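You operate a simulated robot arm through the tools that you are given. There is no shell and no other tool.

You run a simulated two-armed robot. Do the job below in one go: nothing can be reset, and whatever is moved stays where it is left.

TASK
Put the coil marked "120 V" from the top of the oil table on the duct top over the number three cover. Turn the tester knob to 24 V. Push the top bench drawer shut. Take the white pad from the top of the steel bench and leave it on the black mat. Stack the can that says "High water" from the top of the grey cabinet on top of the can that says "Standard". The order is free.

Only the result counts: the job must be done as asked and must still hold three seconds after the hand-in. Knocking over, shifting, dropping, spilling or breaking anything else fails it. A push-on lid holds only when it is set on centred and level and pressed home; a screw cap is set on level and turned clockwise until tight.

THE ROBOT
Two 7-joint arms with three-finger grippers on one trunk, on a base that moves. Base frame: it is fixed to the floor where the robot stands at the start and does not move with it; the origin is under the middle of the robot, x ahead of it, y to its left, z up; the surface under the hand at the start is at about z = 0.86. Units: m, degrees, N and s.
The left shoulder is at the start at [0.07, 0.165, 1.188], the right one opposite. With the tool pointing down near the work surface each hand reaches from about 0.38 to 0.88 m from the robot's upright axis, wherever it stands, measured 20 degrees to its own side. Places, roughly: black mat [-0.5, -2.9, 0.9]; can [-2.25, -2, 1]; coil [0.75, 0, 1]; duct top over the number three cover (15x73 cm) [3.88, -0.42, 1.18]; tester knob [0.2, -2.9, 0.9]; top bench drawer [0.2, -2.7, 0.7]; white pad (11x7x3 cm) [0.3, -3.3, 0.9]. Payload 3.91 kg a hand.
Tool frame (each hand has its own): the origin (TCP) lies between the finger pads and is the grasp point; the fingertips stand 0.03 m ahead of it; z points along the fingers, y is the line along which they close. The gripper opens to 0.116 m; its body begins 0.073 m behind the TCP.
Orientation is that of the tool frame in the base frame, as a unit quaternion [w, x, y, z]. With the fingers straight down and closing along the base's y, the tool's x points along the base's -x, its y along +y and its z along -z.

THE INTERFACE
- The arms move only by the tool jog_arm. It takes "left_steps", "right_steps" or both (then of equal length, played together; a hand with none holds still); each is a list of rows, each a list of 3 entries, a list of its own where there are three numbers: the shift along the tool's x, y, z in units of 25 mm (1.0 is 25 mm), then the turn, a rotation vector about the tool's x, y, z in units of 8 degrees (1.0 is 8 degrees), then the finger opening in m, from 0 to 0.116. In form: [[[x, y, z], [ax, ay, az], grip], ...]. A call has 1 to 20 rows; each row shifts and turns the commanded pose from where the row before left it, along the tool's axes as they then stand. A call with a number of a shift or a turn outside -1 to 1 is refused whole. Each row takes 0.2 s and may step no farther than 0.05 m and 8.6 degrees from the row before; otherwise, or with a gripper value out of range, the whole call is refused. Where a pose cannot be reached the arm comes as near as it can. A force on the tool above 40 N (or 10 N above the force at the start of the call, whichever is more), or a blocked arm, ends the call early, and 0.2 s more pass. Each finger travels about 0.153 m/s and halts on what it meets, pressing with about 42 N; the grip force reading is that of the motor and also rises with nothing between the fingers. The clock runs only during rows and for 0.2 s after the last one: add rows that do not move to give the fingers time. It gives the time, the measured TCP pose, the force on the tool (base axes), the opening and the grip force at its end, in the units of the frame above (readings bear some noise), with the torque about the TCP (base axes, N m) and any sound that the robot's microphone picked up, and new pictures: "pictures" is both (left out), scene, wrist or none (wrist: the cameras of the hands that moved).
- Cameras (640 x 400 px; columns grow to the right, rows downward): "scene" is now at [0.1313, 0.0214, 1.5014]; the picture's right is [0.23, -0.97, 0.00], its down [-0.61, -0.14, -0.78] and it looks along [0.76, 0.18, -0.63] (base axes); focal length 259 px, centre (320, 200). "left" rides on the left gripper at [0.075, 0.017, -0.088] in its tool frame; the picture's right is [-0.22, 0.97, 0.00], its down [-0.70, -0.16, -0.70] and it looks along [-0.68, -0.16, 0.71] (tool axes); focal length 247 px, centre (320, 200). "right" rides on the right gripper at [0.052, 0.056, -0.088] in its tool frame; the picture's right is [-0.73, 0.68, 0.00], its down [-0.49, -0.52, -0.70] and it looks along [-0.48, -0.51, 0.71] (tool axes); focal length 247 px, centre (320, 200). There is no depth. A picture from a camera that has moved, and an enlarged one, comes with that camera's place and axes in the base frame and with its lens.
- move_column(by): slides the trunk up (or, below 0, down) by that many m; the arms and the scene camera ride with it, the base frame stays. It gives what a move gives, with no picture.
- roll_base(legs): drives the robot by 1 to 6 legs, each [ahead, left, turn to the left] in m, m and degrees, along the robot's own axes; the way and the turn of a leg run together, so that a leg with both is an arc; at most 1.5 m and 180 degrees a leg. The arms and the cameras ride along, it lands a little off, and it stops where it bumps. It gives what a move gives, and a new picture of the scene camera.
- pan_tilt(pan, tilt): turns the head with the scene camera to pan (to the left, within 86 degrees either way) and tilt (down, from -29 to 69), counted from straight ahead of the robot. It gives what a move gives, and a new picture of the scene camera.
- inspect(camera, box): a new picture of the part [left, top, right, bottom] of that camera's present view, enlarged. The clock stands still meanwhile.
- close_job(): hands the job in; it is judged then, once.

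Nothing tells you exact positions but the pictures and the camera data. Unless the task says otherwise, let go and move clear before handing in.

The tools are called after "Call:" as name(argument=value, ...) on one line, values as JSON. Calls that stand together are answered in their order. jog_arm: Moves the arms, as the interface text tells. Its arguments: {"type":"object","properties":{"left_steps":{"type":"array","items":{"type":"array"}},"right_steps":{"type":"array","items":{"type":"array"}},"pictures":{"type":"string","enum":["both","scene","wrist","none"]}},"required":[]} The other tools are called the same way: move_column (by) moves the trunk up or down; roll_base (legs) drives the base; pan_tilt (pan, tilt) turns the head that bears the scene camera; inspect (camera, box) takes an enlarged picture of a part of a camera's view; close_job () hands the job in.

At the start:

```text
time_s: 0.0
left_tool_pos: [0.6485, 0.3108, 1.1486]
left_orientation: [0.001, 0.0, 1.0, 0.0]
left_wrist_force: [0.1, 0.4, 0.4]
left_wrist_torque: [0.0, -0.04, 0.01]
left_finger_gap: 0.1158
left_finger_force: 0.2
right_tool_pos: [0.567, -0.1627, 1.1336]
right_orientation: [0.0, 0.0, 1.0, 0.0]
right_wrist_force: [0.2, 0.4, -0.4]
right_wrist_torque: [0.01, -0.04, 0.01]
right_finger_gap: 0.1158
right_finger_force: 0.1
trunk travel left (down, up): [-0.725, 0.115]
robot x, y, heading: [-0.0031, -0.0001, -0.0]
head pan, tilt (commanded): [13.3, 39.0]
```

scene: 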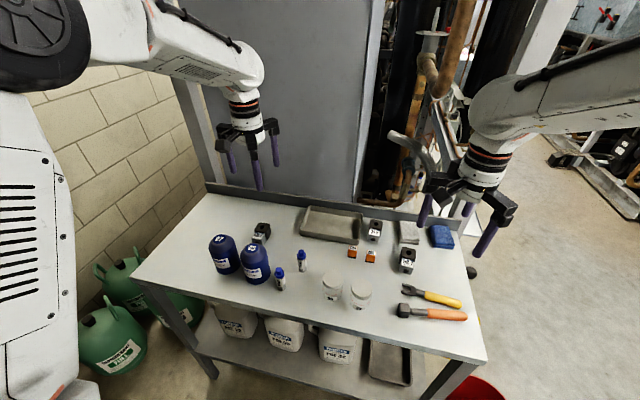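
right: 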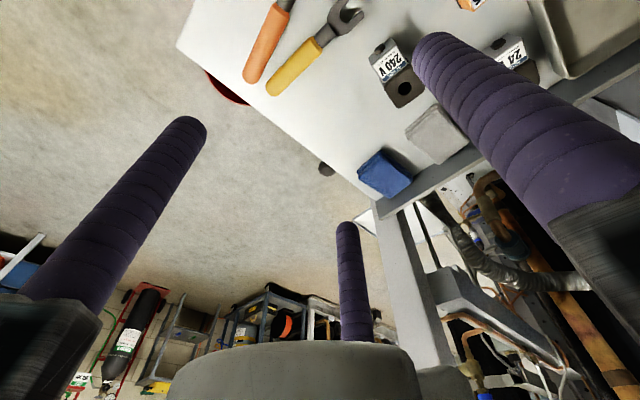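
left: 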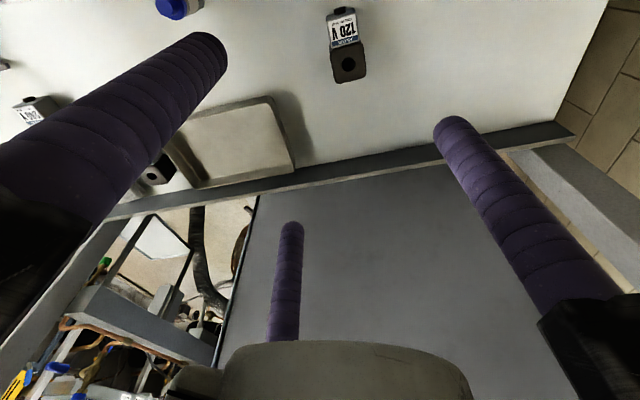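

I see the oil table with three small coil blocks; the left wrist camera shows one marked "120 V". I will zoom in first to confirm the labels and positions.

Call:
inspect(camera="left", box=[280, 0, 420, 90])

Call:
inspect(camera="scene", box=[200, 190, 330, 300])

Call:
inspect(camera="scene", box=[330, 190, 480, 330])

```text
4.44 times, centred on (350, 45) of left
camera zoom: at [0.5748, 0.3285, 1.2356], right [0.22, 0.97, 0.0], down [0.7, -0.16, 0.7], along [0.68, -0.16, -0.71], focal length 1098 px, centre (187, 889)
```

zoom: 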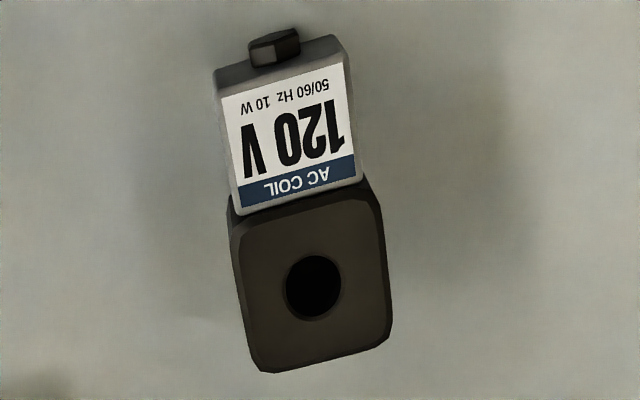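

```text
3.64 times, centred on (265, 245) of scene
camera zoom: at [0.1313, 0.0214, 1.5014], right [0.23, -0.97, 0.0], down [-0.61, -0.14, -0.78], along [0.76, 0.18, -0.63], focal length 943 px, centre (520, 36)
```

zoom: 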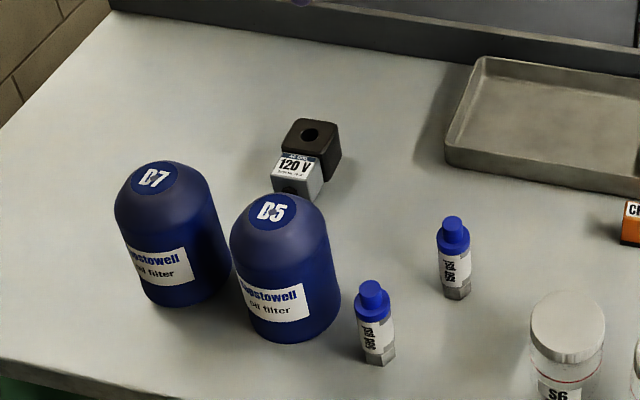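

```text
2.86 times, centred on (405, 260) of scene
camera zoom: at [0.1313, 0.0214, 1.5014], right [0.23, -0.97, 0.0], down [-0.61, -0.14, -0.78], along [0.76, 0.18, -0.63], focal length 741 px, centre (77, 29)
```

zoom: 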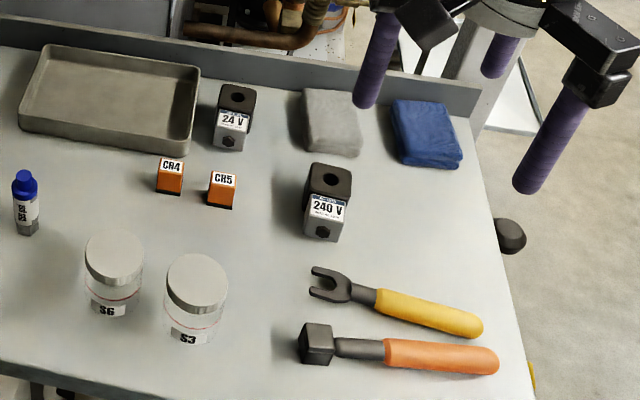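

The coil is at about [0.67, 0.34], with its top near z 0.91. Before grasping, I close the left fingers in free air to see how they travel, and look around with the head.

Call:
jog_arm(left_steps=[[[0, 0, 0], [0, 0, 0], 0.04], [[0, 0, 0], [0, 0, 0], 0.04], [[0, 0, 0], [0, 0, 0], 0.04]], pictures="wrist")

Call:
pan_tilt(pan=-80, tilt=10)

Call:
pan_tilt(pan=-20, tilt=10)

Call:
pan_tilt(pan=60, tilt=10)

```text
time_s: 0.8
left_tool_pos: [0.6489, 0.3113, 1.1497]
left_orientation: [0.0, 0.0, 1.0, 0.0]
left_wrist_force: [-0.3, -0.2, 0.0]
left_wrist_torque: [-0.02, -0.01, 0.01]
left_finger_gap: 0.04
left_finger_force: 0.0
right_tool_pos: [0.569, -0.1623, 1.1342]
right_orientation: [0.0, 0.0, 1.0, -0.001]
right_wrist_force: [0.3, 0.3, -0.2]
right_wrist_torque: [-0.01, -0.02, -0.03]
right_finger_gap: 0.1159
right_finger_force: 0.0
trunk travel left (down, up): [-0.725, 0.115]
robot x, y, heading: [0.0013, -0.0009, 0.0]
head pan, tilt (commanded): [13.3, 39.0]
camera left: at [0.5748, 0.3285, 1.2355], right [0.22, 0.97, 0.0], down [0.7, -0.16, 0.7], along [0.68, -0.16, -0.71], focal length 247 px, centre (320, 200)
```

left: 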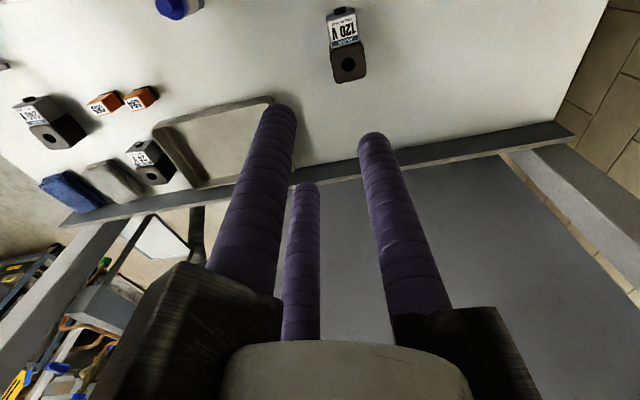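

```text
time_s: 2.5
left_tool_pos: [0.65, 0.3114, 1.1482]
left_orientation: [0.0, 0.0, 1.0, 0.0]
left_wrist_force: [0.2, 0.3, -0.8]
left_wrist_torque: [0.02, 0.01, 0.0]
left_finger_gap: 0.0402
left_finger_force: 0.1
right_tool_pos: [0.5675, -0.1643, 1.135]
right_orientation: [0.001, 0.0, 1.0, 0.0]
right_wrist_force: [-0.3, -0.4, 0.1]
right_wrist_torque: [0.0, -0.02, 0.0]
right_finger_gap: 0.116
right_finger_force: 0.0
trunk travel left (down, up): [-0.725, 0.115]
robot x, y, heading: [-0.0026, -0.0005, 0.0]
head pan, tilt (commanded): [-80.0, 10.0]
camera scene: at [0.0641, -0.0898, 1.5476], right [-0.98, -0.17, 0.0], down [-0.03, 0.17, -0.98], along [0.17, -0.97, -0.17], focal length 259 px, centre (320, 200)
```

scene: 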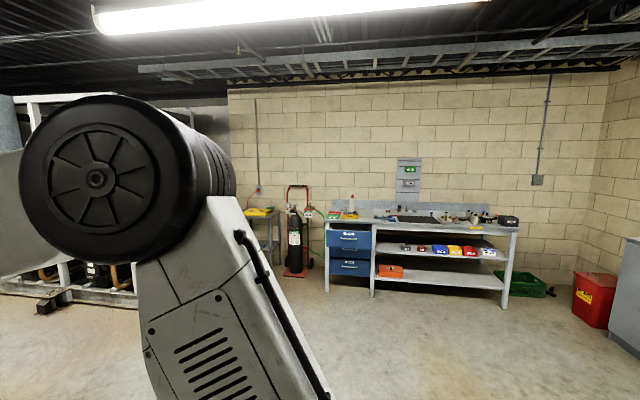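

```text
time_s: 3.8
left_tool_pos: [0.6508, 0.3109, 1.1496]
left_orientation: [0.0, -0.001, 1.0, -0.001]
left_wrist_force: [-0.3, 0.0, 0.3]
left_wrist_torque: [0.0, -0.01, 0.02]
left_finger_gap: 0.0401
left_finger_force: 0.0
right_tool_pos: [0.568, -0.1628, 1.1344]
right_orientation: [0.0, 0.0, 1.0, -0.001]
right_wrist_force: [-0.5, -0.1, -0.6]
right_wrist_torque: [0.01, 0.0, -0.04]
right_finger_gap: 0.116
right_finger_force: 0.0
trunk travel left (down, up): [-0.725, 0.115]
robot x, y, heading: [-0.0001, -0.0012, -0.1]
head pan, tilt (commanded): [-20.0, 10.0]
camera scene: at [0.1352, -0.0301, 1.5476], right [-0.34, -0.94, 0.0], down [-0.16, 0.06, -0.98], along [0.93, -0.34, -0.17], focal length 259 px, centre (320, 200)
```

scene: 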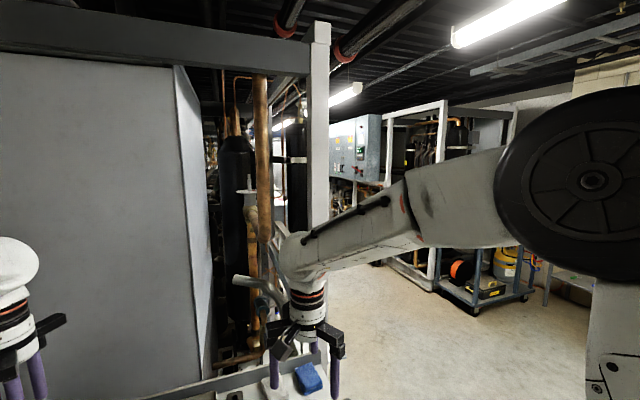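

```text
time_s: 5.3
left_tool_pos: [0.6499, 0.3115, 1.1489]
left_orientation: [0.0, 0.0, 1.0, 0.0]
left_wrist_force: [0.4, 0.2, -0.8]
left_wrist_torque: [0.05, 0.03, 0.0]
left_finger_gap: 0.0402
left_finger_force: 0.1
right_tool_pos: [0.5672, -0.163, 1.1343]
right_orientation: [0.0, 0.0, 1.0, 0.0]
right_wrist_force: [1.0, 0.2, 0.3]
right_wrist_torque: [0.0, -0.03, 0.04]
right_finger_gap: 0.1159
right_finger_force: 0.0
trunk travel left (down, up): [-0.725, 0.115]
robot x, y, heading: [-0.0, 0.0032, -0.1]
head pan, tilt (commanded): [60.0, 10.0]
camera scene: at [0.0944, 0.0822, 1.5476], right [0.87, -0.5, 0.0], down [-0.09, -0.15, -0.98], along [0.49, 0.85, -0.17], focal length 259 px, centre (320, 200)
```

scene: 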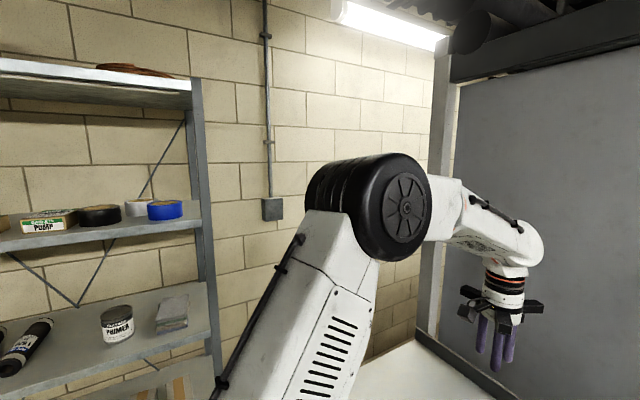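

The fingers close radially like a three-jaw chuck, with one finger on tool +y and two at ±x/−y. I will turn the left hand −90° so the single finger lands on the far side of the coil, away from the filters, and hover above it for a closer look.

Call:
jog_arm(left_steps=[[[0, 0, 0], [0, 0, 1], 0.09], [[0, 0, 0], [0, 0, 1], 0.09], [[0, 0, 0], [0, 0, 1], 0.09], [[0, 0, 0], [0, 0, 1], 0.09], [[0, 0, 0], [0, 0, 1], 0.09], [[0, 0, 0], [0, 0, 1], 0.09], [[0, 0, 0], [0, 0, 1], 0.09], [[0, 0, 0], [0, 0, 1], 0.09], [[0, 0, 0], [0, 0, 1], 0.09], [[0, 0, 0], [0, 0, 1], 0.09], [[0, 0, 0], [0, 0, 1], 0.09], [[0, 0, 0], [0, 0, 0.25], 0.09], [[0.6, 0.3, 1], [0, 0, 0], 0.09], [[0.6, 0.3, 1], [0, 0, 0], 0.09], [[0, 0, 1], [0, 0, 0], 0.09], [[0, 0, 0], [0, 0, 0], 0.09]], pictures="wrist")

Call:
pan_tilt(pan=25, tilt=40)

```text
time_s: 8.7
left_tool_pos: [0.6616, 0.3405, 1.0728]
left_orientation: [0.0, 0.707, 0.707, 0.0]
left_wrist_force: [-0.7, -0.6, 0.0]
left_wrist_torque: [0.01, 0.02, 0.0]
left_finger_gap: 0.0897
left_finger_force: 0.1
right_tool_pos: [0.5683, -0.1634, 1.1342]
right_orientation: [-0.001, 0.0, 1.0, 0.0]
right_wrist_force: [0.2, 0.7, -0.7]
right_wrist_torque: [-0.01, 0.01, 0.04]
right_finger_gap: 0.1159
right_finger_force: 0.1
trunk travel left (down, up): [-0.725, 0.115]
robot x, y, heading: [0.0006, -0.0008, -0.1]
head pan, tilt (commanded): [60.0, 10.0]
camera left: at [0.6797, 0.4146, 1.1603], right [0.97, -0.22, 0.0], down [-0.16, -0.7, 0.7], along [-0.16, -0.68, -0.71], focal length 247 px, centre (320, 200)
```

left: 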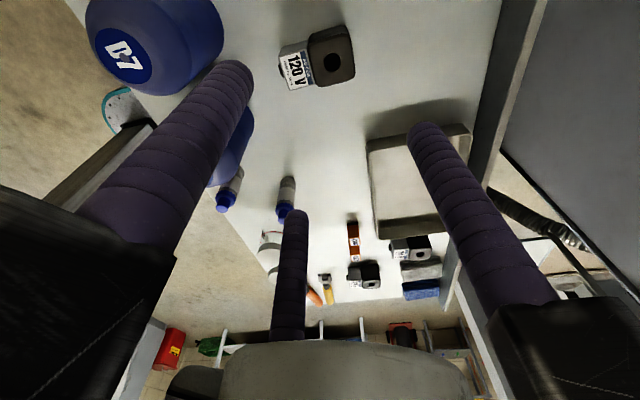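

```text
time_s: 9.7
left_tool_pos: [0.6629, 0.3383, 1.0743]
left_orientation: [0.0, 0.707, 0.708, -0.001]
left_wrist_force: [0.4, -0.5, 0.7]
left_wrist_torque: [-0.01, 0.02, 0.0]
left_finger_gap: 0.09
left_finger_force: 0.2
right_tool_pos: [0.568, -0.1632, 1.1339]
right_orientation: [0.0, 0.0, 1.0, 0.0]
right_wrist_force: [0.8, 0.1, 0.7]
right_wrist_torque: [0.01, 0.0, -0.01]
right_finger_gap: 0.1161
right_finger_force: 0.0
trunk travel left (down, up): [-0.725, 0.115]
robot x, y, heading: [0.0003, 0.0007, 0.1]
head pan, tilt (commanded): [25.0, 40.0]
camera scene: at [0.1249, 0.0378, 1.5], right [0.42, -0.91, 0.0], down [-0.58, -0.27, -0.77], along [0.69, 0.32, -0.64], focal length 259 px, centre (320, 200)
```

scene: 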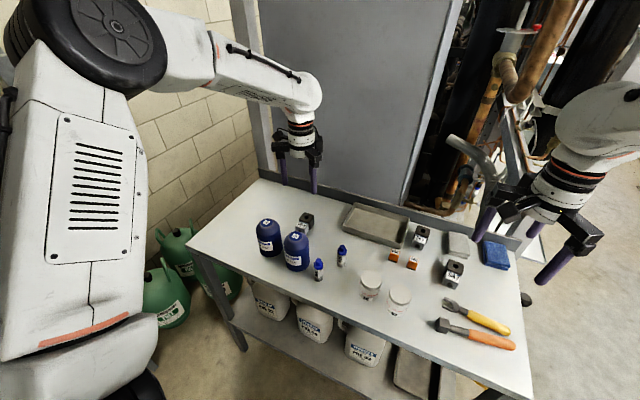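

The hand hovers above the coil. I zoom in for a precise location before descending.

Call:
inspect(camera="left", box=[260, 0, 380, 100])

Call:
inspect(camera="scene", box=[240, 180, 350, 280])

```text
4.00 times, centred on (320, 50) of left
camera zoom: at [0.6797, 0.4143, 1.1607], right [0.97, -0.22, 0.0], down [-0.16, -0.7, 0.7], along [-0.16, -0.68, -0.71], focal length 988 px, centre (320, 800)
```

zoom: 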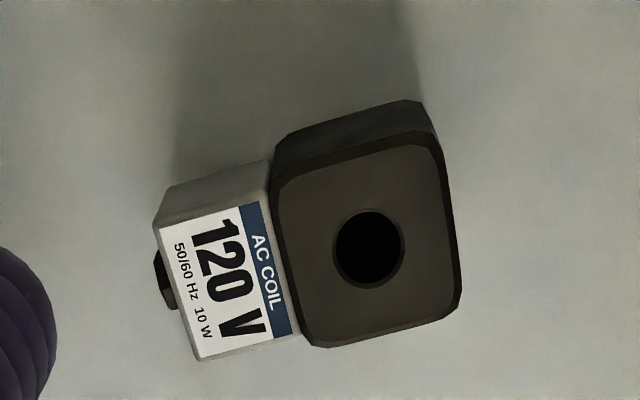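

```text
4.00 times, centred on (295, 230) of scene
camera zoom: at [0.1249, 0.0378, 1.5], right [0.42, -0.91, 0.0], down [-0.58, -0.27, -0.77], along [0.69, 0.32, -0.64], focal length 1037 px, centre (420, 80)
```

zoom: 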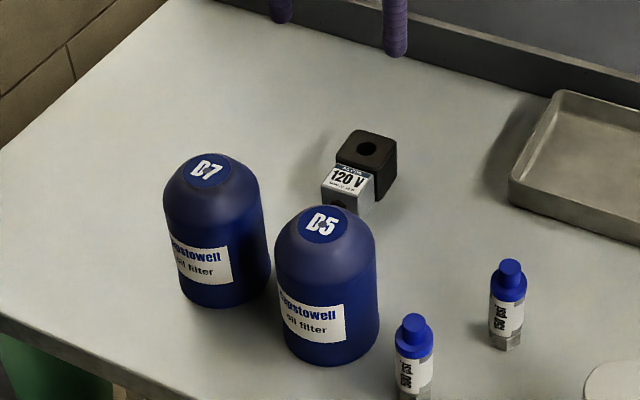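

Triangulating three views puts the coil's block centre at [0.676, 0.342] with its top at z ≈ 0.90, aligned with the axes. I shift slightly and descend so the single finger lands beyond the far face.

Call:
jog_arm(left_steps=[[[0.11, 0.36, 1], [0, 0, 0], 0.09], [[0, 0, 1], [0, 0, 0], 0.09], [[0, 0, 1], [0, 0, 0], 0.09], [[0, 0, 1], [0, 0, 0], 0.09], [[0, 0, 1], [0, 0, 0], 0.09], [[0, 0, 0], [0, 0, 0], 0.09]], pictures="both")

```text
time_s: 11.1
left_tool_pos: [0.6727, 0.3416, 0.9477]
left_orientation: [0.0, 0.707, 0.707, 0.0]
left_wrist_force: [-0.6, -0.1, -0.5]
left_wrist_torque: [0.02, -0.04, 0.01]
left_finger_gap: 0.0901
left_finger_force: 0.1
right_tool_pos: [0.5671, -0.1632, 1.1348]
right_orientation: [0.0, -0.001, 1.0, 0.0]
right_wrist_force: [0.0, 0.3, 0.2]
right_wrist_torque: [0.0, -0.01, 0.0]
right_finger_gap: 0.1161
right_finger_force: 0.0
trunk travel left (down, up): [-0.725, 0.115]
robot x, y, heading: [0.0037, 0.0031, -0.1]
head pan, tilt (commanded): [25.0, 40.0]
camera scene: at [0.1244, 0.0375, 1.5], right [0.42, -0.91, 0.0], down [-0.58, -0.27, -0.77], along [0.69, 0.32, -0.64], focal length 259 px, centre (320, 200)
camera left: at [0.6893, 0.4174, 1.0353], right [0.97, -0.22, 0.0], down [-0.16, -0.7, 0.7], along [-0.16, -0.68, -0.71], focal length 247 px, centre (320, 200)
```

scene: 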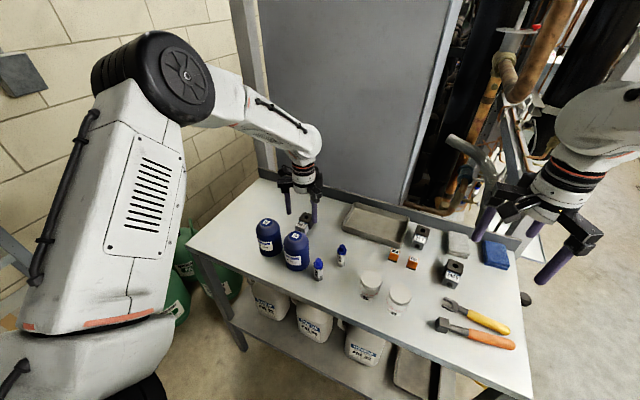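
left: 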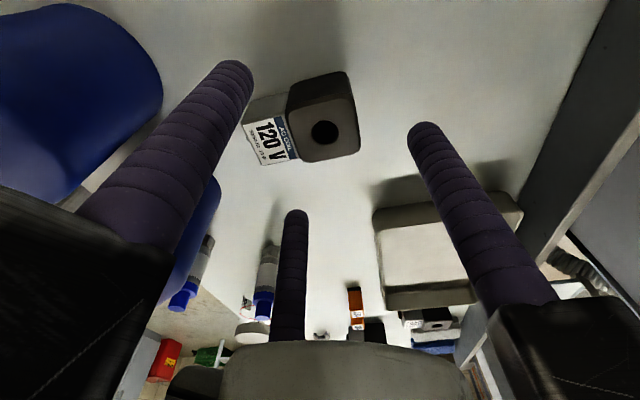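

The coil sits between the fingers as planned (hole at about [0.675, 0.343]). I go down the last 5 cm and close.

Call:
jog_arm(left_steps=[[[0, 0, 1], [0, 0, 0], 0.09], [[0, 0, 1], [0, 0, 0], 0.09], [[0, 0, 0.1], [0, 0, 0], 0.09], [[0, 0, 0], [0, 0, 0], 0.06], [[0, 0, 0], [0, 0, 0], 0.03], [[0, 0, 0], [0, 0, 0], 0.03], [[0, 0, 0], [0, 0, 0], 0.03]], pictures="both")

```text
time_s: 12.7
left_tool_pos: [0.6705, 0.3435, 0.8947]
left_orientation: [-0.001, 0.707, 0.707, 0.0]
left_wrist_force: [0.2, -1.7, 0.6]
left_wrist_torque: [-0.07, 0.05, 0.01]
left_finger_gap: 0.0502
left_finger_force: 41.8
right_tool_pos: [0.5664, -0.1644, 1.1343]
right_orientation: [0.0, 0.0, 1.0, 0.0]
right_wrist_force: [-0.2, -0.2, 0.4]
right_wrist_torque: [0.0, -0.01, 0.02]
right_finger_gap: 0.1159
right_finger_force: 0.0
trunk travel left (down, up): [-0.725, 0.115]
robot x, y, heading: [0.0014, 0.0031, 0.1]
head pan, tilt (commanded): [25.0, 40.0]
camera scene: at [0.1248, 0.0375, 1.5], right [0.42, -0.91, 0.0], down [-0.58, -0.27, -0.77], along [0.69, 0.32, -0.64], focal length 259 px, centre (320, 200)
camera left: at [0.6879, 0.4181, 0.9822], right [0.97, -0.22, 0.0], down [-0.16, -0.7, 0.7], along [-0.16, -0.68, -0.71], focal length 247 px, centre (320, 200)
```

scene: 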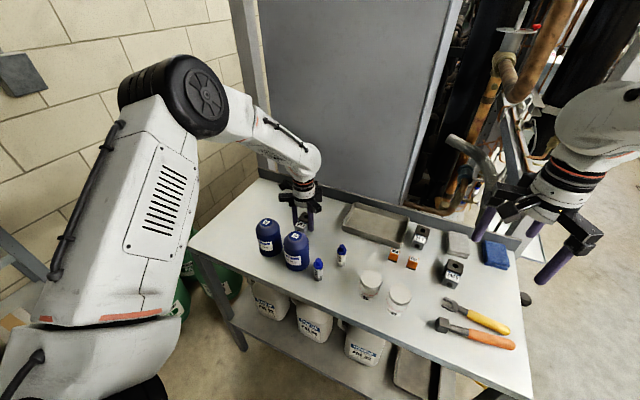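
left: 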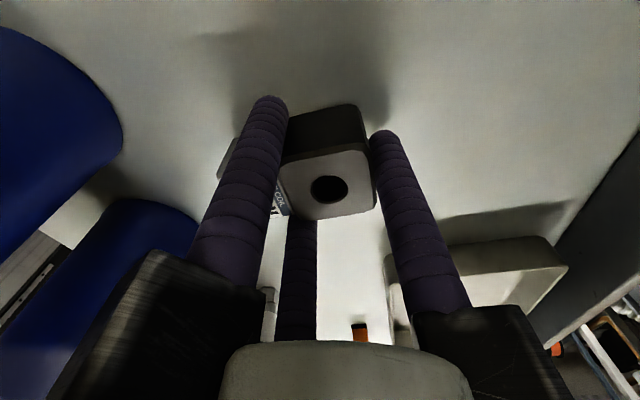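

The fingers hold the coil at a gap of 0.050 with full force. I lift straight up and check that it comes along.

Call:
jog_arm(left_steps=[[[0, 0, -0.5], [0, 0, 0], 0.03], [[0, 0, -1], [0, 0, 0], 0.03], [[0, 0, -1], [0, 0, 0], 0.03], [[0, 0, -1], [0, 0, 0], 0.03], [[0, 0, -1], [0, 0, 0], 0.03], [[0, 0, -1], [0, 0, 0], 0.03], [[0, 0, -1], [0, 0, 0], 0.03], [[0, 0, -1], [0, 0, 0], 0.03], [[0, 0, -1], [0, 0, 0], 0.03], [[0, 0, -1], [0, 0, 0], 0.03], [[0, 0, 0], [0, 0, 0], 0.03]], pictures="both")

```text
time_s: 15.1
left_tool_pos: [0.6732, 0.3433, 1.1315]
left_orientation: [0.0, 0.708, 0.707, 0.0]
left_wrist_force: [0.6, 0.5, -0.2]
left_wrist_torque: [0.03, -0.01, -0.02]
left_finger_gap: 0.0299
left_finger_force: 0.0
right_tool_pos: [0.5679, -0.1638, 1.1336]
right_orientation: [0.0, 0.0, 1.0, 0.0]
right_wrist_force: [-0.1, 0.2, 0.2]
right_wrist_torque: [-0.04, 0.01, 0.01]
right_finger_gap: 0.1158
right_finger_force: 0.0
trunk travel left (down, up): [-0.725, 0.115]
robot x, y, heading: [-0.0011, 0.0009, -0.1]
head pan, tilt (commanded): [25.0, 40.0]
camera scene: at [0.1253, 0.0379, 1.4999], right [0.42, -0.91, 0.0], down [-0.58, -0.27, -0.77], along [0.69, 0.32, -0.64], focal length 259 px, centre (320, 200)
camera left: at [0.6909, 0.4187, 1.2186], right [0.97, -0.22, 0.0], down [-0.16, -0.7, 0.7], along [-0.16, -0.68, -0.71], focal length 247 px, centre (320, 200)
```

scene: 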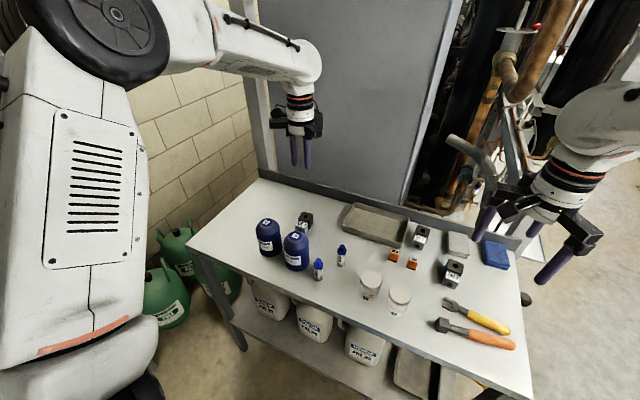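
left: 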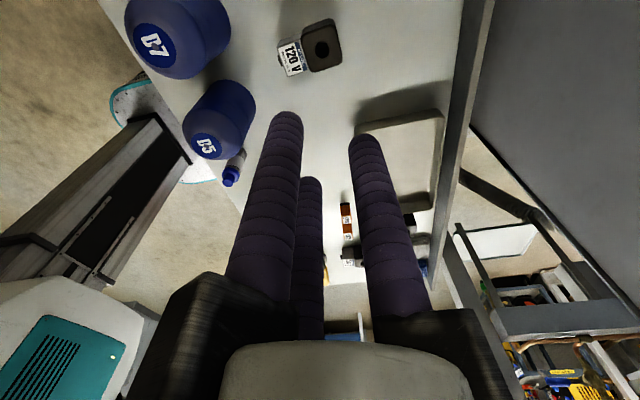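

The coil slipped out on the lift, because the two rear fingers only caught its corners, and it is back on the table. I zoom in to find its new pose before regrasping it with the pair of fingers on its flat sides.

Call:
inspect(camera="left", box=[250, 0, 370, 100])

Call:
inspect(camera="scene", box=[240, 180, 350, 280])

```text
4.00 times, centred on (310, 50) of left
camera zoom: at [0.6909, 0.4187, 1.2186], right [0.97, -0.22, 0.0], down [-0.16, -0.7, 0.7], along [-0.16, -0.68, -0.71], focal length 988 px, centre (360, 800)
```

zoom: 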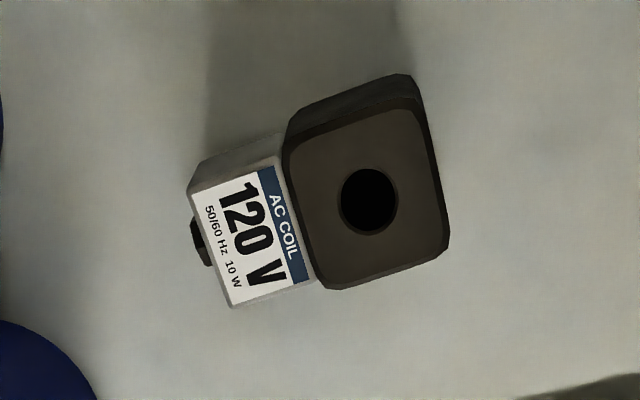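

```text
4.00 times, centred on (295, 230) of scene
camera zoom: at [0.1253, 0.0379, 1.4999], right [0.42, -0.91, 0.0], down [-0.58, -0.27, -0.77], along [0.69, 0.32, -0.64], focal length 1037 px, centre (420, 80)
```

zoom: 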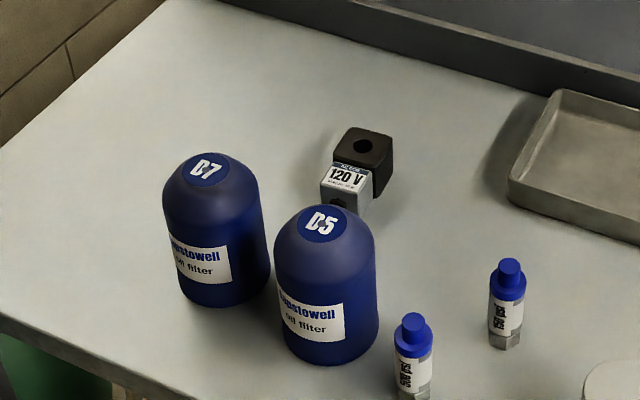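

The coil moved only a few millimetres; its hole is at [0.676, 0.3465]. I centre the hand 1 cm further forward so the finger pair pinches the block's flat sides, then close and test with a small slow lift.

Call:
jog_arm(left_steps=[[[0.11, 0.5, 0], [0, 0, 0], 0.09], [[0, 0, 1], [0, 0, 0], 0.09], [[0, 0, 1], [0, 0, 0], 0.09], [[0, 0, 1], [0, 0, 0], 0.09], [[0, 0, 1], [0, 0, 0], 0.09], [[0, 0, 1], [0, 0, 0], 0.09], [[0, 0, 1], [0, 0, 0], 0.09], [[0, 0, 1], [0, 0, 0], 0.09], [[0, 0, 1], [0, 0, 0], 0.09], [[0, 0, 1], [0, 0, 0], 0.09], [[0, 0, 0.48], [0, 0, 0], 0.09], [[0, 0, 0], [0, 0, 0], 0.09]], pictures="wrist")

```text
time_s: 17.7
left_tool_pos: [0.6844, 0.3465, 0.8955]
left_orientation: [0.0, 0.707, 0.707, 0.0]
left_wrist_force: [-0.5, 0.3, 0.0]
left_wrist_torque: [0.01, 0.0, 0.0]
left_finger_gap: 0.0903
left_finger_force: 0.0
right_tool_pos: [0.5675, -0.1637, 1.1345]
right_orientation: [0.0, 0.0, 1.0, -0.001]
right_wrist_force: [0.1, 0.5, -0.1]
right_wrist_torque: [0.0, 0.03, 0.03]
right_finger_gap: 0.1162
right_finger_force: 0.1
trunk travel left (down, up): [-0.725, 0.115]
robot x, y, heading: [-0.002, -0.0013, -0.1]
head pan, tilt (commanded): [25.0, 40.0]
camera left: at [0.7013, 0.4221, 0.9828], right [0.97, -0.22, 0.0], down [-0.16, -0.7, 0.7], along [-0.16, -0.68, -0.71], focal length 247 px, centre (320, 200)
```

left: 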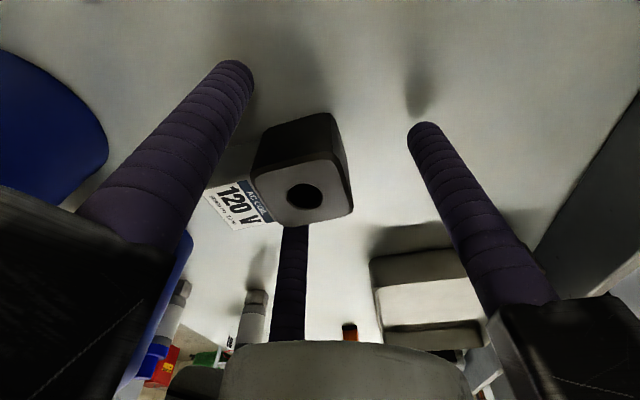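

Call:
jog_arm(left_steps=[[[0, 0, 0], [0, 0, 0], 0.07], [[0, 0, 0], [0, 0, 0], 0.05], [[0, 0, 0], [0, 0, 0], 0.02], [[0, 0, 0], [0, 0, 0], 0.02], [[0, 0, 0], [0, 0, 0], 0.02], [[0, 0, 0], [0, 0, 0], 0.02]], pictures="wrist")

```text
time_s: 19.1
left_tool_pos: [0.6836, 0.3473, 0.8955]
left_orientation: [0.0, 0.707, 0.707, 0.0]
left_wrist_force: [-0.4, 0.8, -0.4]
left_wrist_torque: [-0.04, 0.01, 0.02]
left_finger_gap: 0.0505
left_finger_force: 30.3
right_tool_pos: [0.5683, -0.1645, 1.1329]
right_orientation: [0.0, 0.0, 1.0, 0.0]
right_wrist_force: [0.2, 0.0, 0.7]
right_wrist_torque: [-0.01, 0.01, -0.02]
right_finger_gap: 0.1161
right_finger_force: 0.0
trunk travel left (down, up): [-0.725, 0.115]
robot x, y, heading: [-0.0027, -0.0007, 0.1]
head pan, tilt (commanded): [25.0, 40.0]
camera left: at [0.7013, 0.4222, 0.9827], right [0.97, -0.22, 0.0], down [-0.16, -0.7, 0.7], along [-0.16, -0.68, -0.71], focal length 247 px, centre (320, 200)
```

left: 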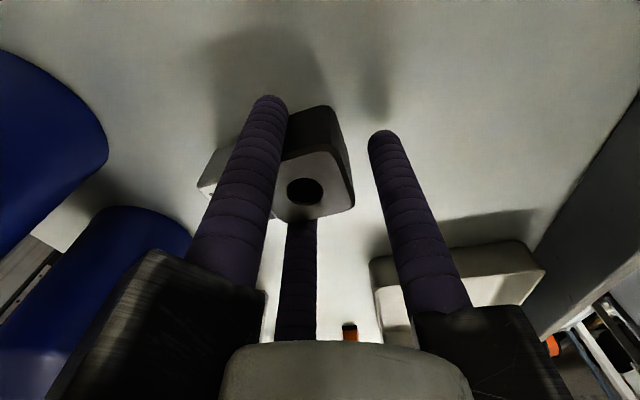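

The pair of fingers now presses the block's sides at gap 0.0505. I make a slow small test lift.

Call:
jog_arm(left_steps=[[[0, 0, -0.2], [0, 0, 0], 0.01], [[0, 0, -0.3], [0, 0, 0], 0.01], [[0, 0, -0.4], [0, 0, 0], 0.01], [[0, 0, -0.5], [0, 0, 0], 0.01], [[0, 0, -0.5], [0, 0, 0], 0.01], [[0, 0, 0], [0, 0, 0], 0.01]], pictures="wrist")

```text
time_s: 20.5
left_tool_pos: [0.6871, 0.3465, 0.9437]
left_orientation: [0.0, 0.708, 0.706, 0.0]
left_wrist_force: [0.6, 0.0, -1.3]
left_wrist_torque: [-0.02, -0.02, -0.01]
left_finger_gap: 0.0501
left_finger_force: 40.0
right_tool_pos: [0.5686, -0.1624, 1.1348]
right_orientation: [0.0, -0.001, 1.0, 0.001]
right_wrist_force: [-0.5, -0.9, 0.9]
right_wrist_torque: [0.01, 0.04, -0.02]
right_finger_gap: 0.1159
right_finger_force: 0.1
trunk travel left (down, up): [-0.725, 0.115]
robot x, y, heading: [-0.001, 0.001, 0.3]
head pan, tilt (commanded): [25.0, 40.0]
camera left: at [0.705, 0.422, 1.0307], right [0.97, -0.22, 0.0], down [-0.16, -0.7, 0.7], along [-0.16, -0.68, -0.71], focal length 247 px, centre (320, 200)
```

left: 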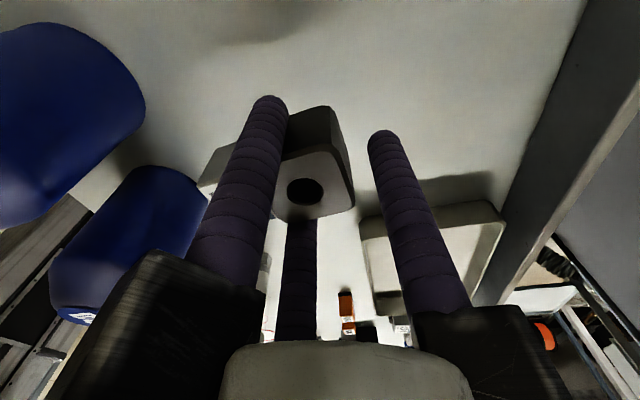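

The coil is held firmly 5 cm above the table. I raise it clear and then look for a route to the duct.

Call:
jog_arm(left_steps=[[[0, 0, -0.7], [0, 0, 0], 0.01], [[0, 0, -0.8], [0, 0, 0], 0.01], [[0, 0, -0.8], [0, 0, 0], 0.01], [[0, 0, -0.8], [0, 0, 0], 0.01], [[0, 0, -0.8], [0, 0, 0], 0.01], [[0, 0, -0.8], [0, 0, 0], 0.01], [[0, 0, -0.8], [0, 0, 0], 0.01], [[0, 0, -0.8], [0, 0, 0], 0.01], [[0, 0, -0.8], [0, 0, 0], 0.01], [[0, 0, -0.8], [0, 0, 0], 0.01], [[0, 0, -0.5], [0, 0, 0], 0.01], [[0, 0, 0], [0, 0, 0], 0.01]], pictures="wrist")

Call:
pan_tilt(pan=-45, tilt=15)

Call:
pan_tilt(pan=-86, tilt=35)

```text
time_s: 23.1
left_tool_pos: [0.6865, 0.3456, 1.1528]
left_orientation: [0.0, 0.707, 0.707, 0.0]
left_wrist_force: [0.4, -0.3, -1.6]
left_wrist_torque: [0.0, -0.08, 0.01]
left_finger_gap: 0.0502
left_finger_force: 40.3
right_tool_pos: [0.5688, -0.1632, 1.133]
right_orientation: [-0.001, 0.0, 1.0, 0.0]
right_wrist_force: [-1.0, 0.6, 0.7]
right_wrist_torque: [0.01, -0.02, 0.01]
right_finger_gap: 0.1161
right_finger_force: 0.0
trunk travel left (down, up): [-0.725, 0.115]
robot x, y, heading: [0.0013, -0.0025, -0.0]
head pan, tilt (commanded): [25.0, 40.0]
camera left: at [0.704, 0.4209, 1.2402], right [0.97, -0.22, 0.0], down [-0.16, -0.7, 0.7], along [-0.16, -0.68, -0.71], focal length 247 px, centre (320, 200)
```

left: 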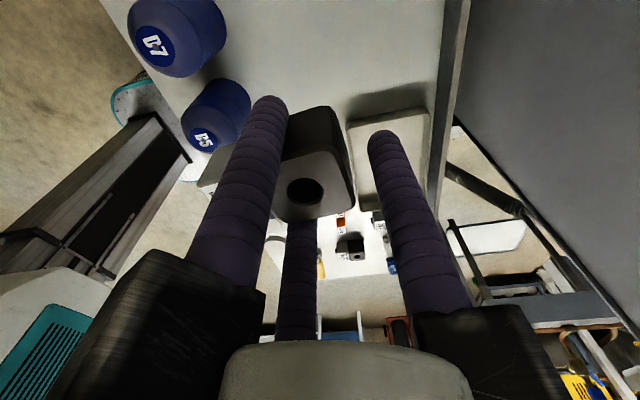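

```text
time_s: 24.5
left_tool_pos: [0.6864, 0.3459, 1.1533]
left_orientation: [0.0, 0.708, 0.706, 0.0]
left_wrist_force: [0.8, 0.3, -2.2]
left_wrist_torque: [0.01, -0.05, 0.01]
left_finger_gap: 0.0499
left_finger_force: 40.1
right_tool_pos: [0.5684, -0.1627, 1.133]
right_orientation: [0.0, 0.0, 1.0, -0.001]
right_wrist_force: [0.1, -0.6, 0.7]
right_wrist_torque: [-0.01, 0.01, 0.01]
right_finger_gap: 0.116
right_finger_force: 0.1
trunk travel left (down, up): [-0.725, 0.115]
robot x, y, heading: [0.003, -0.0019, 0.2]
head pan, tilt (commanded): [-45.0, 15.0]
camera scene: at [0.1143, -0.0641, 1.5395], right [-0.71, -0.71, 0.0], down [-0.18, 0.18, -0.97], along [0.68, -0.68, -0.26], focal length 259 px, centre (320, 200)
```

scene: 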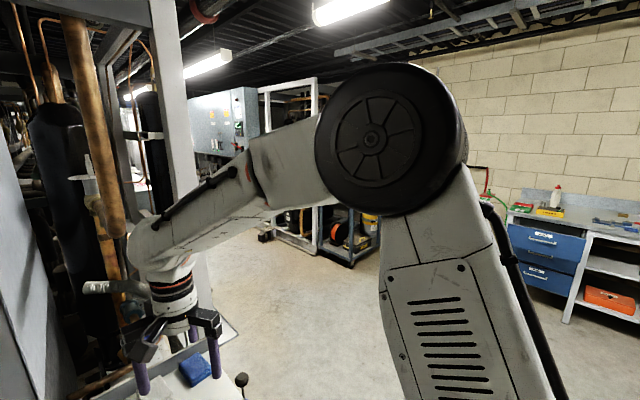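

```text
time_s: 25.6
left_tool_pos: [0.6866, 0.3454, 1.153]
left_orientation: [0.001, 0.707, 0.707, 0.0]
left_wrist_force: [-0.7, 0.7, -1.9]
left_wrist_torque: [-0.05, -0.07, -0.02]
left_finger_gap: 0.0501
left_finger_force: 39.7
right_tool_pos: [0.5671, -0.1644, 1.1337]
right_orientation: [0.0, 0.0, 1.0, 0.001]
right_wrist_force: [0.6, 1.3, -0.5]
right_wrist_torque: [-0.02, 0.01, 0.04]
right_finger_gap: 0.1158
right_finger_force: 0.0
trunk travel left (down, up): [-0.725, 0.115]
robot x, y, heading: [-0.0031, 0.0018, 0.0]
head pan, tilt (commanded): [-85.9, 35.0]
camera scene: at [0.0545, -0.0859, 1.5075], right [-1.0, -0.07, 0.0], down [-0.04, 0.57, -0.82], along [0.06, -0.82, -0.57], focal length 259 px, centre (320, 200)
```

scene: 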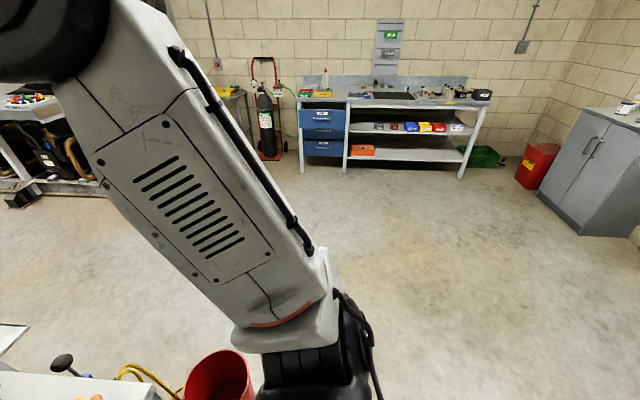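

The coil is secure at z 1.15. The floor behind and to the right is open, with a red bucket near [0.55, −0.55], so I back off from the table and then slide right into the aisle.

Call:
roll_base(legs=[[-0.45, 0, 0], [0, -1.2, 0]])

Call:
pan_tilt(pan=0, tilt=15)

```text
time_s: 34.1
left_tool_pos: [0.2368, -0.8416, 1.1537]
left_orientation: [0.0, 0.701, 0.713, 0.0]
left_wrist_force: [0.4, -1.0, -2.3]
left_wrist_torque: [0.0, -0.06, -0.02]
left_finger_gap: 0.0497
left_finger_force: 39.5
right_tool_pos: [0.1264, -1.3517, 1.1336]
right_orientation: [0.001, -0.009, 1.0, 0.0]
right_wrist_force: [0.3, -0.6, 0.2]
right_wrist_torque: [-0.02, -0.03, -0.03]
right_finger_gap: 0.116
right_finger_force: 0.1
trunk travel left (down, up): [-0.725, 0.115]
robot x, y, heading: [-0.4461, -1.1979, 1.1]
head pan, tilt (commanded): [-85.9, 35.0]
camera scene: at [-0.3875, -1.2839, 1.5075], right [-1.0, -0.09, 0.0], down [-0.05, 0.57, -0.82], along [0.07, -0.82, -0.57], focal length 259 px, centre (320, 200)
```

scene: 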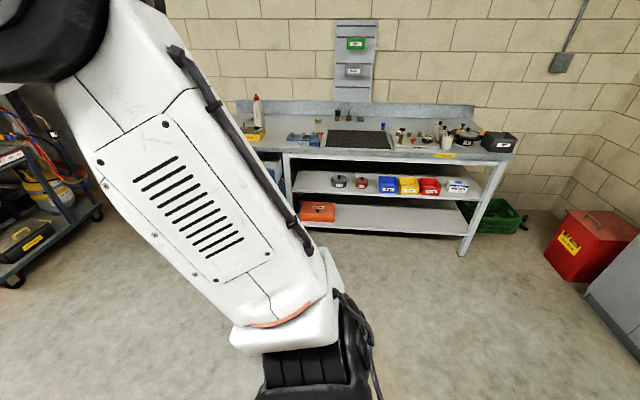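

```text
time_s: 35.7
left_tool_pos: [0.2367, -0.8411, 1.1519]
left_orientation: [0.001, 0.701, 0.713, 0.0]
left_wrist_force: [-0.1, 0.8, -2.4]
left_wrist_torque: [-0.01, -0.08, 0.0]
left_finger_gap: 0.0498
left_finger_force: 39.4
right_tool_pos: [0.1265, -1.3532, 1.1344]
right_orientation: [0.001, -0.009, 1.0, 0.0]
right_wrist_force: [-0.2, 0.1, 0.2]
right_wrist_torque: [0.02, -0.01, -0.01]
right_finger_gap: 0.1161
right_finger_force: 0.1
trunk travel left (down, up): [-0.725, 0.115]
robot x, y, heading: [-0.4469, -1.1997, 0.8]
head pan, tilt (commanded): [0.0, 15.0]
camera scene: at [-0.3018, -1.1948, 1.5394], right [0.02, -1.0, 0.0], down [-0.26, 0.0, -0.97], along [0.97, 0.02, -0.26], focal length 259 px, centre (320, 200)
```

scene: 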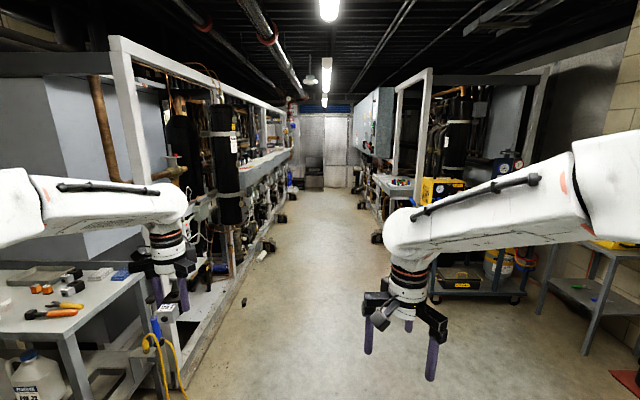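

I look down the aisle: the grey duct runs along the left rack, ending near [3.9, −0.4]. I zoom in to find the numbered covers.

Call:
inspect(camera="scene", box=[200, 110, 360, 210])

Call:
inspect(camera="scene", box=[160, 180, 480, 380])

```text
4.00 times, centred on (280, 160) of scene
camera zoom: at [-0.3018, -1.1948, 1.5394], right [0.02, -1.0, 0.0], down [-0.26, 0.0, -0.97], along [0.97, 0.02, -0.26], focal length 1037 px, centre (480, 360)
```

zoom: 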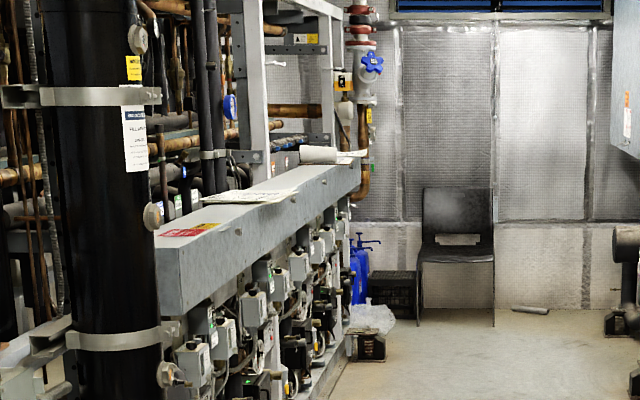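

```text
2.00 times, centred on (320, 280) of scene
camera zoom: at [-0.3018, -1.1948, 1.5394], right [0.02, -1.0, 0.0], down [-0.26, 0.0, -0.97], along [0.97, 0.02, -0.26], focal length 518 px, centre (320, 40)
```

zoom: 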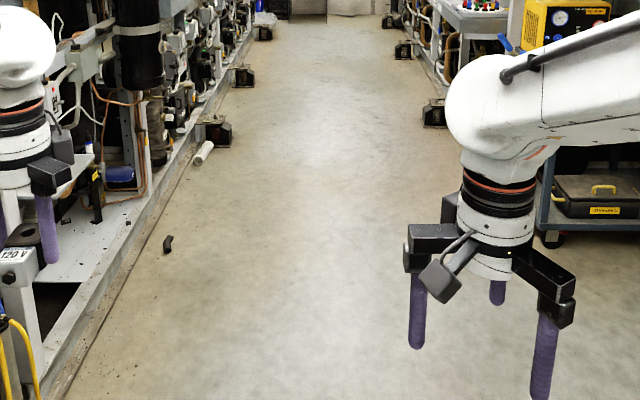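

The aisle spans about y −0.5 to −1.85, and the duct lies along its left side. I pull both hands in and up a little before driving down the aisle.

Call:
jog_arm(left_steps=[[[0, -0.8, -0.5], [0, 0, 0], 0.01], [[0, -0.8, -0.8], [0, 0, 0], 0.01], [[0, -0.8, -0.8], [0, 0, 0], 0.01], [[0, -0.8, -0.8], [0, 0, 0], 0.01], [[0, -0.8, -0.8], [0, 0, 0], 0.01], [[0, -0.8, -0.8], [0, 0, 0], 0.01], [[0, -0.8, -0.5], [0, 0, 0], 0.01], [[0, -0.8, 0], [0, 0, 0], 0.01], [[0, 0, 0], [0, 0, 0], 0.01]], right_steps=[[[0.6, 0, -0.5], [0, 0, 0], 0.05], [[0.6, 0, -0.8], [0, 0, 0], 0.05], [[0.6, 0, -0.8], [0, 0, 0], 0.05], [[0.6, 0, -0.8], [0, 0, 0], 0.05], [[0.6, 0, -0.8], [0, 0, 0], 0.05], [[0.6, 0, -0.8], [0, 0, 0], 0.05], [[0.4, 0, -0.5], [0, 0, 0], 0.05], [[0, 0, 0], [0, 0, 0], 0.05], [[0, 0, 0], [0, 0, 0], 0.05]], pictures="scene")

```text
time_s: 37.7
left_tool_pos: [0.0756, -0.8457, 1.2778]
left_orientation: [0.0, 0.701, 0.713, 0.001]
left_wrist_force: [0.4, -0.4, -2.6]
left_wrist_torque: [0.02, -0.04, 0.0]
left_finger_gap: 0.0499
left_finger_force: 40.2
right_tool_pos: [0.0262, -1.3551, 1.2591]
right_orientation: [0.001, -0.008, 1.0, 0.0]
right_wrist_force: [-0.2, -0.6, 0.0]
right_wrist_torque: [0.02, 0.0, 0.02]
right_finger_gap: 0.0501
right_finger_force: 0.1
trunk travel left (down, up): [-0.725, 0.115]
robot x, y, heading: [-0.4442, -1.1984, 1.2]
head pan, tilt (commanded): [0.0, 15.0]
camera scene: at [-0.3017, -1.196, 1.5395], right [0.02, -1.0, 0.0], down [-0.26, 0.0, -0.97], along [0.97, 0.02, -0.26], focal length 259 px, centre (320, 200)
```

scene: 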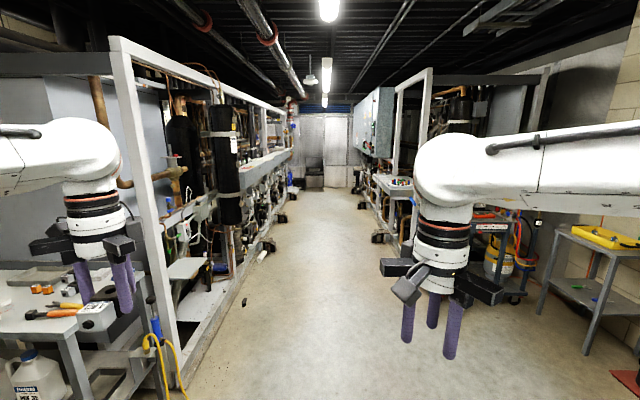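

Call:
roll_base(legs=[[0, 0, -1.1], [1.4, -0.03, 0], [1.3, 0, 0]])

Call:
pan_tilt(pan=30, tilt=15)

```text
time_s: 51.1
left_tool_pos: [2.7791, -0.8464, 1.2783]
left_orientation: [0.001, 0.707, 0.707, 0.0]
left_wrist_force: [0.0, -0.7, -2.0]
left_wrist_torque: [-0.01, -0.05, 0.01]
left_finger_gap: 0.0499
left_finger_force: 39.8
right_tool_pos: [2.7212, -1.3552, 1.2587]
right_orientation: [0.0, 0.0, 1.0, 0.0]
right_wrist_force: [1.0, -0.1, 0.2]
right_wrist_torque: [-0.03, 0.01, 0.01]
right_finger_gap: 0.05
right_finger_force: 0.0
trunk travel left (down, up): [-0.725, 0.115]
robot x, y, heading: [2.2553, -1.1936, -0.1]
head pan, tilt (commanded): [0.0, 15.0]
camera scene: at [2.3958, -1.1893, 1.5395], right [0.0, -1.0, 0.0], down [-0.26, 0.0, -0.97], along [0.97, 0.0, -0.26], focal length 259 px, centre (320, 200)
```

scene: 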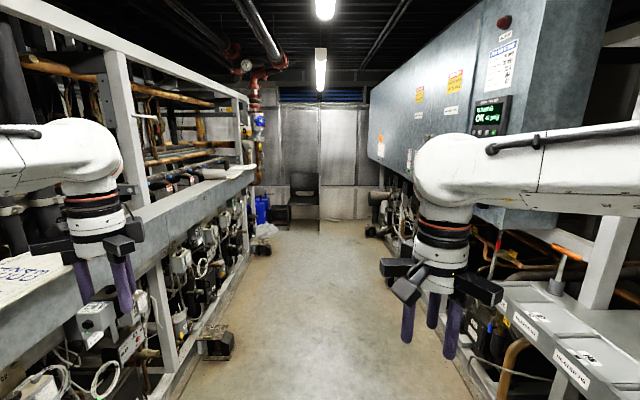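

```text
time_s: 52.1
left_tool_pos: [2.7801, -0.845, 1.2773]
left_orientation: [0.0, 0.707, 0.707, 0.001]
left_wrist_force: [0.4, -0.2, -1.8]
left_wrist_torque: [0.03, -0.05, 0.04]
left_finger_gap: 0.0499
left_finger_force: 40.5
right_tool_pos: [2.7224, -1.3543, 1.2573]
right_orientation: [0.0, 0.0, 1.0, 0.0]
right_wrist_force: [0.3, -0.9, -0.3]
right_wrist_torque: [-0.03, -0.01, 0.02]
right_finger_gap: 0.0502
right_finger_force: 0.0
trunk travel left (down, up): [-0.725, 0.115]
robot x, y, heading: [2.2559, -1.1936, 0.2]
head pan, tilt (commanded): [30.0, 15.0]
camera scene: at [2.3834, -1.1427, 1.5395], right [0.5, -0.87, 0.0], down [-0.22, -0.13, -0.97], along [0.84, 0.48, -0.26], focal length 259 px, centre (320, 200)
```

scene: 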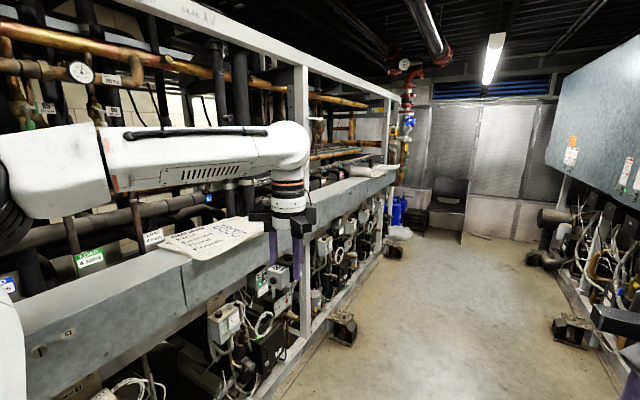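

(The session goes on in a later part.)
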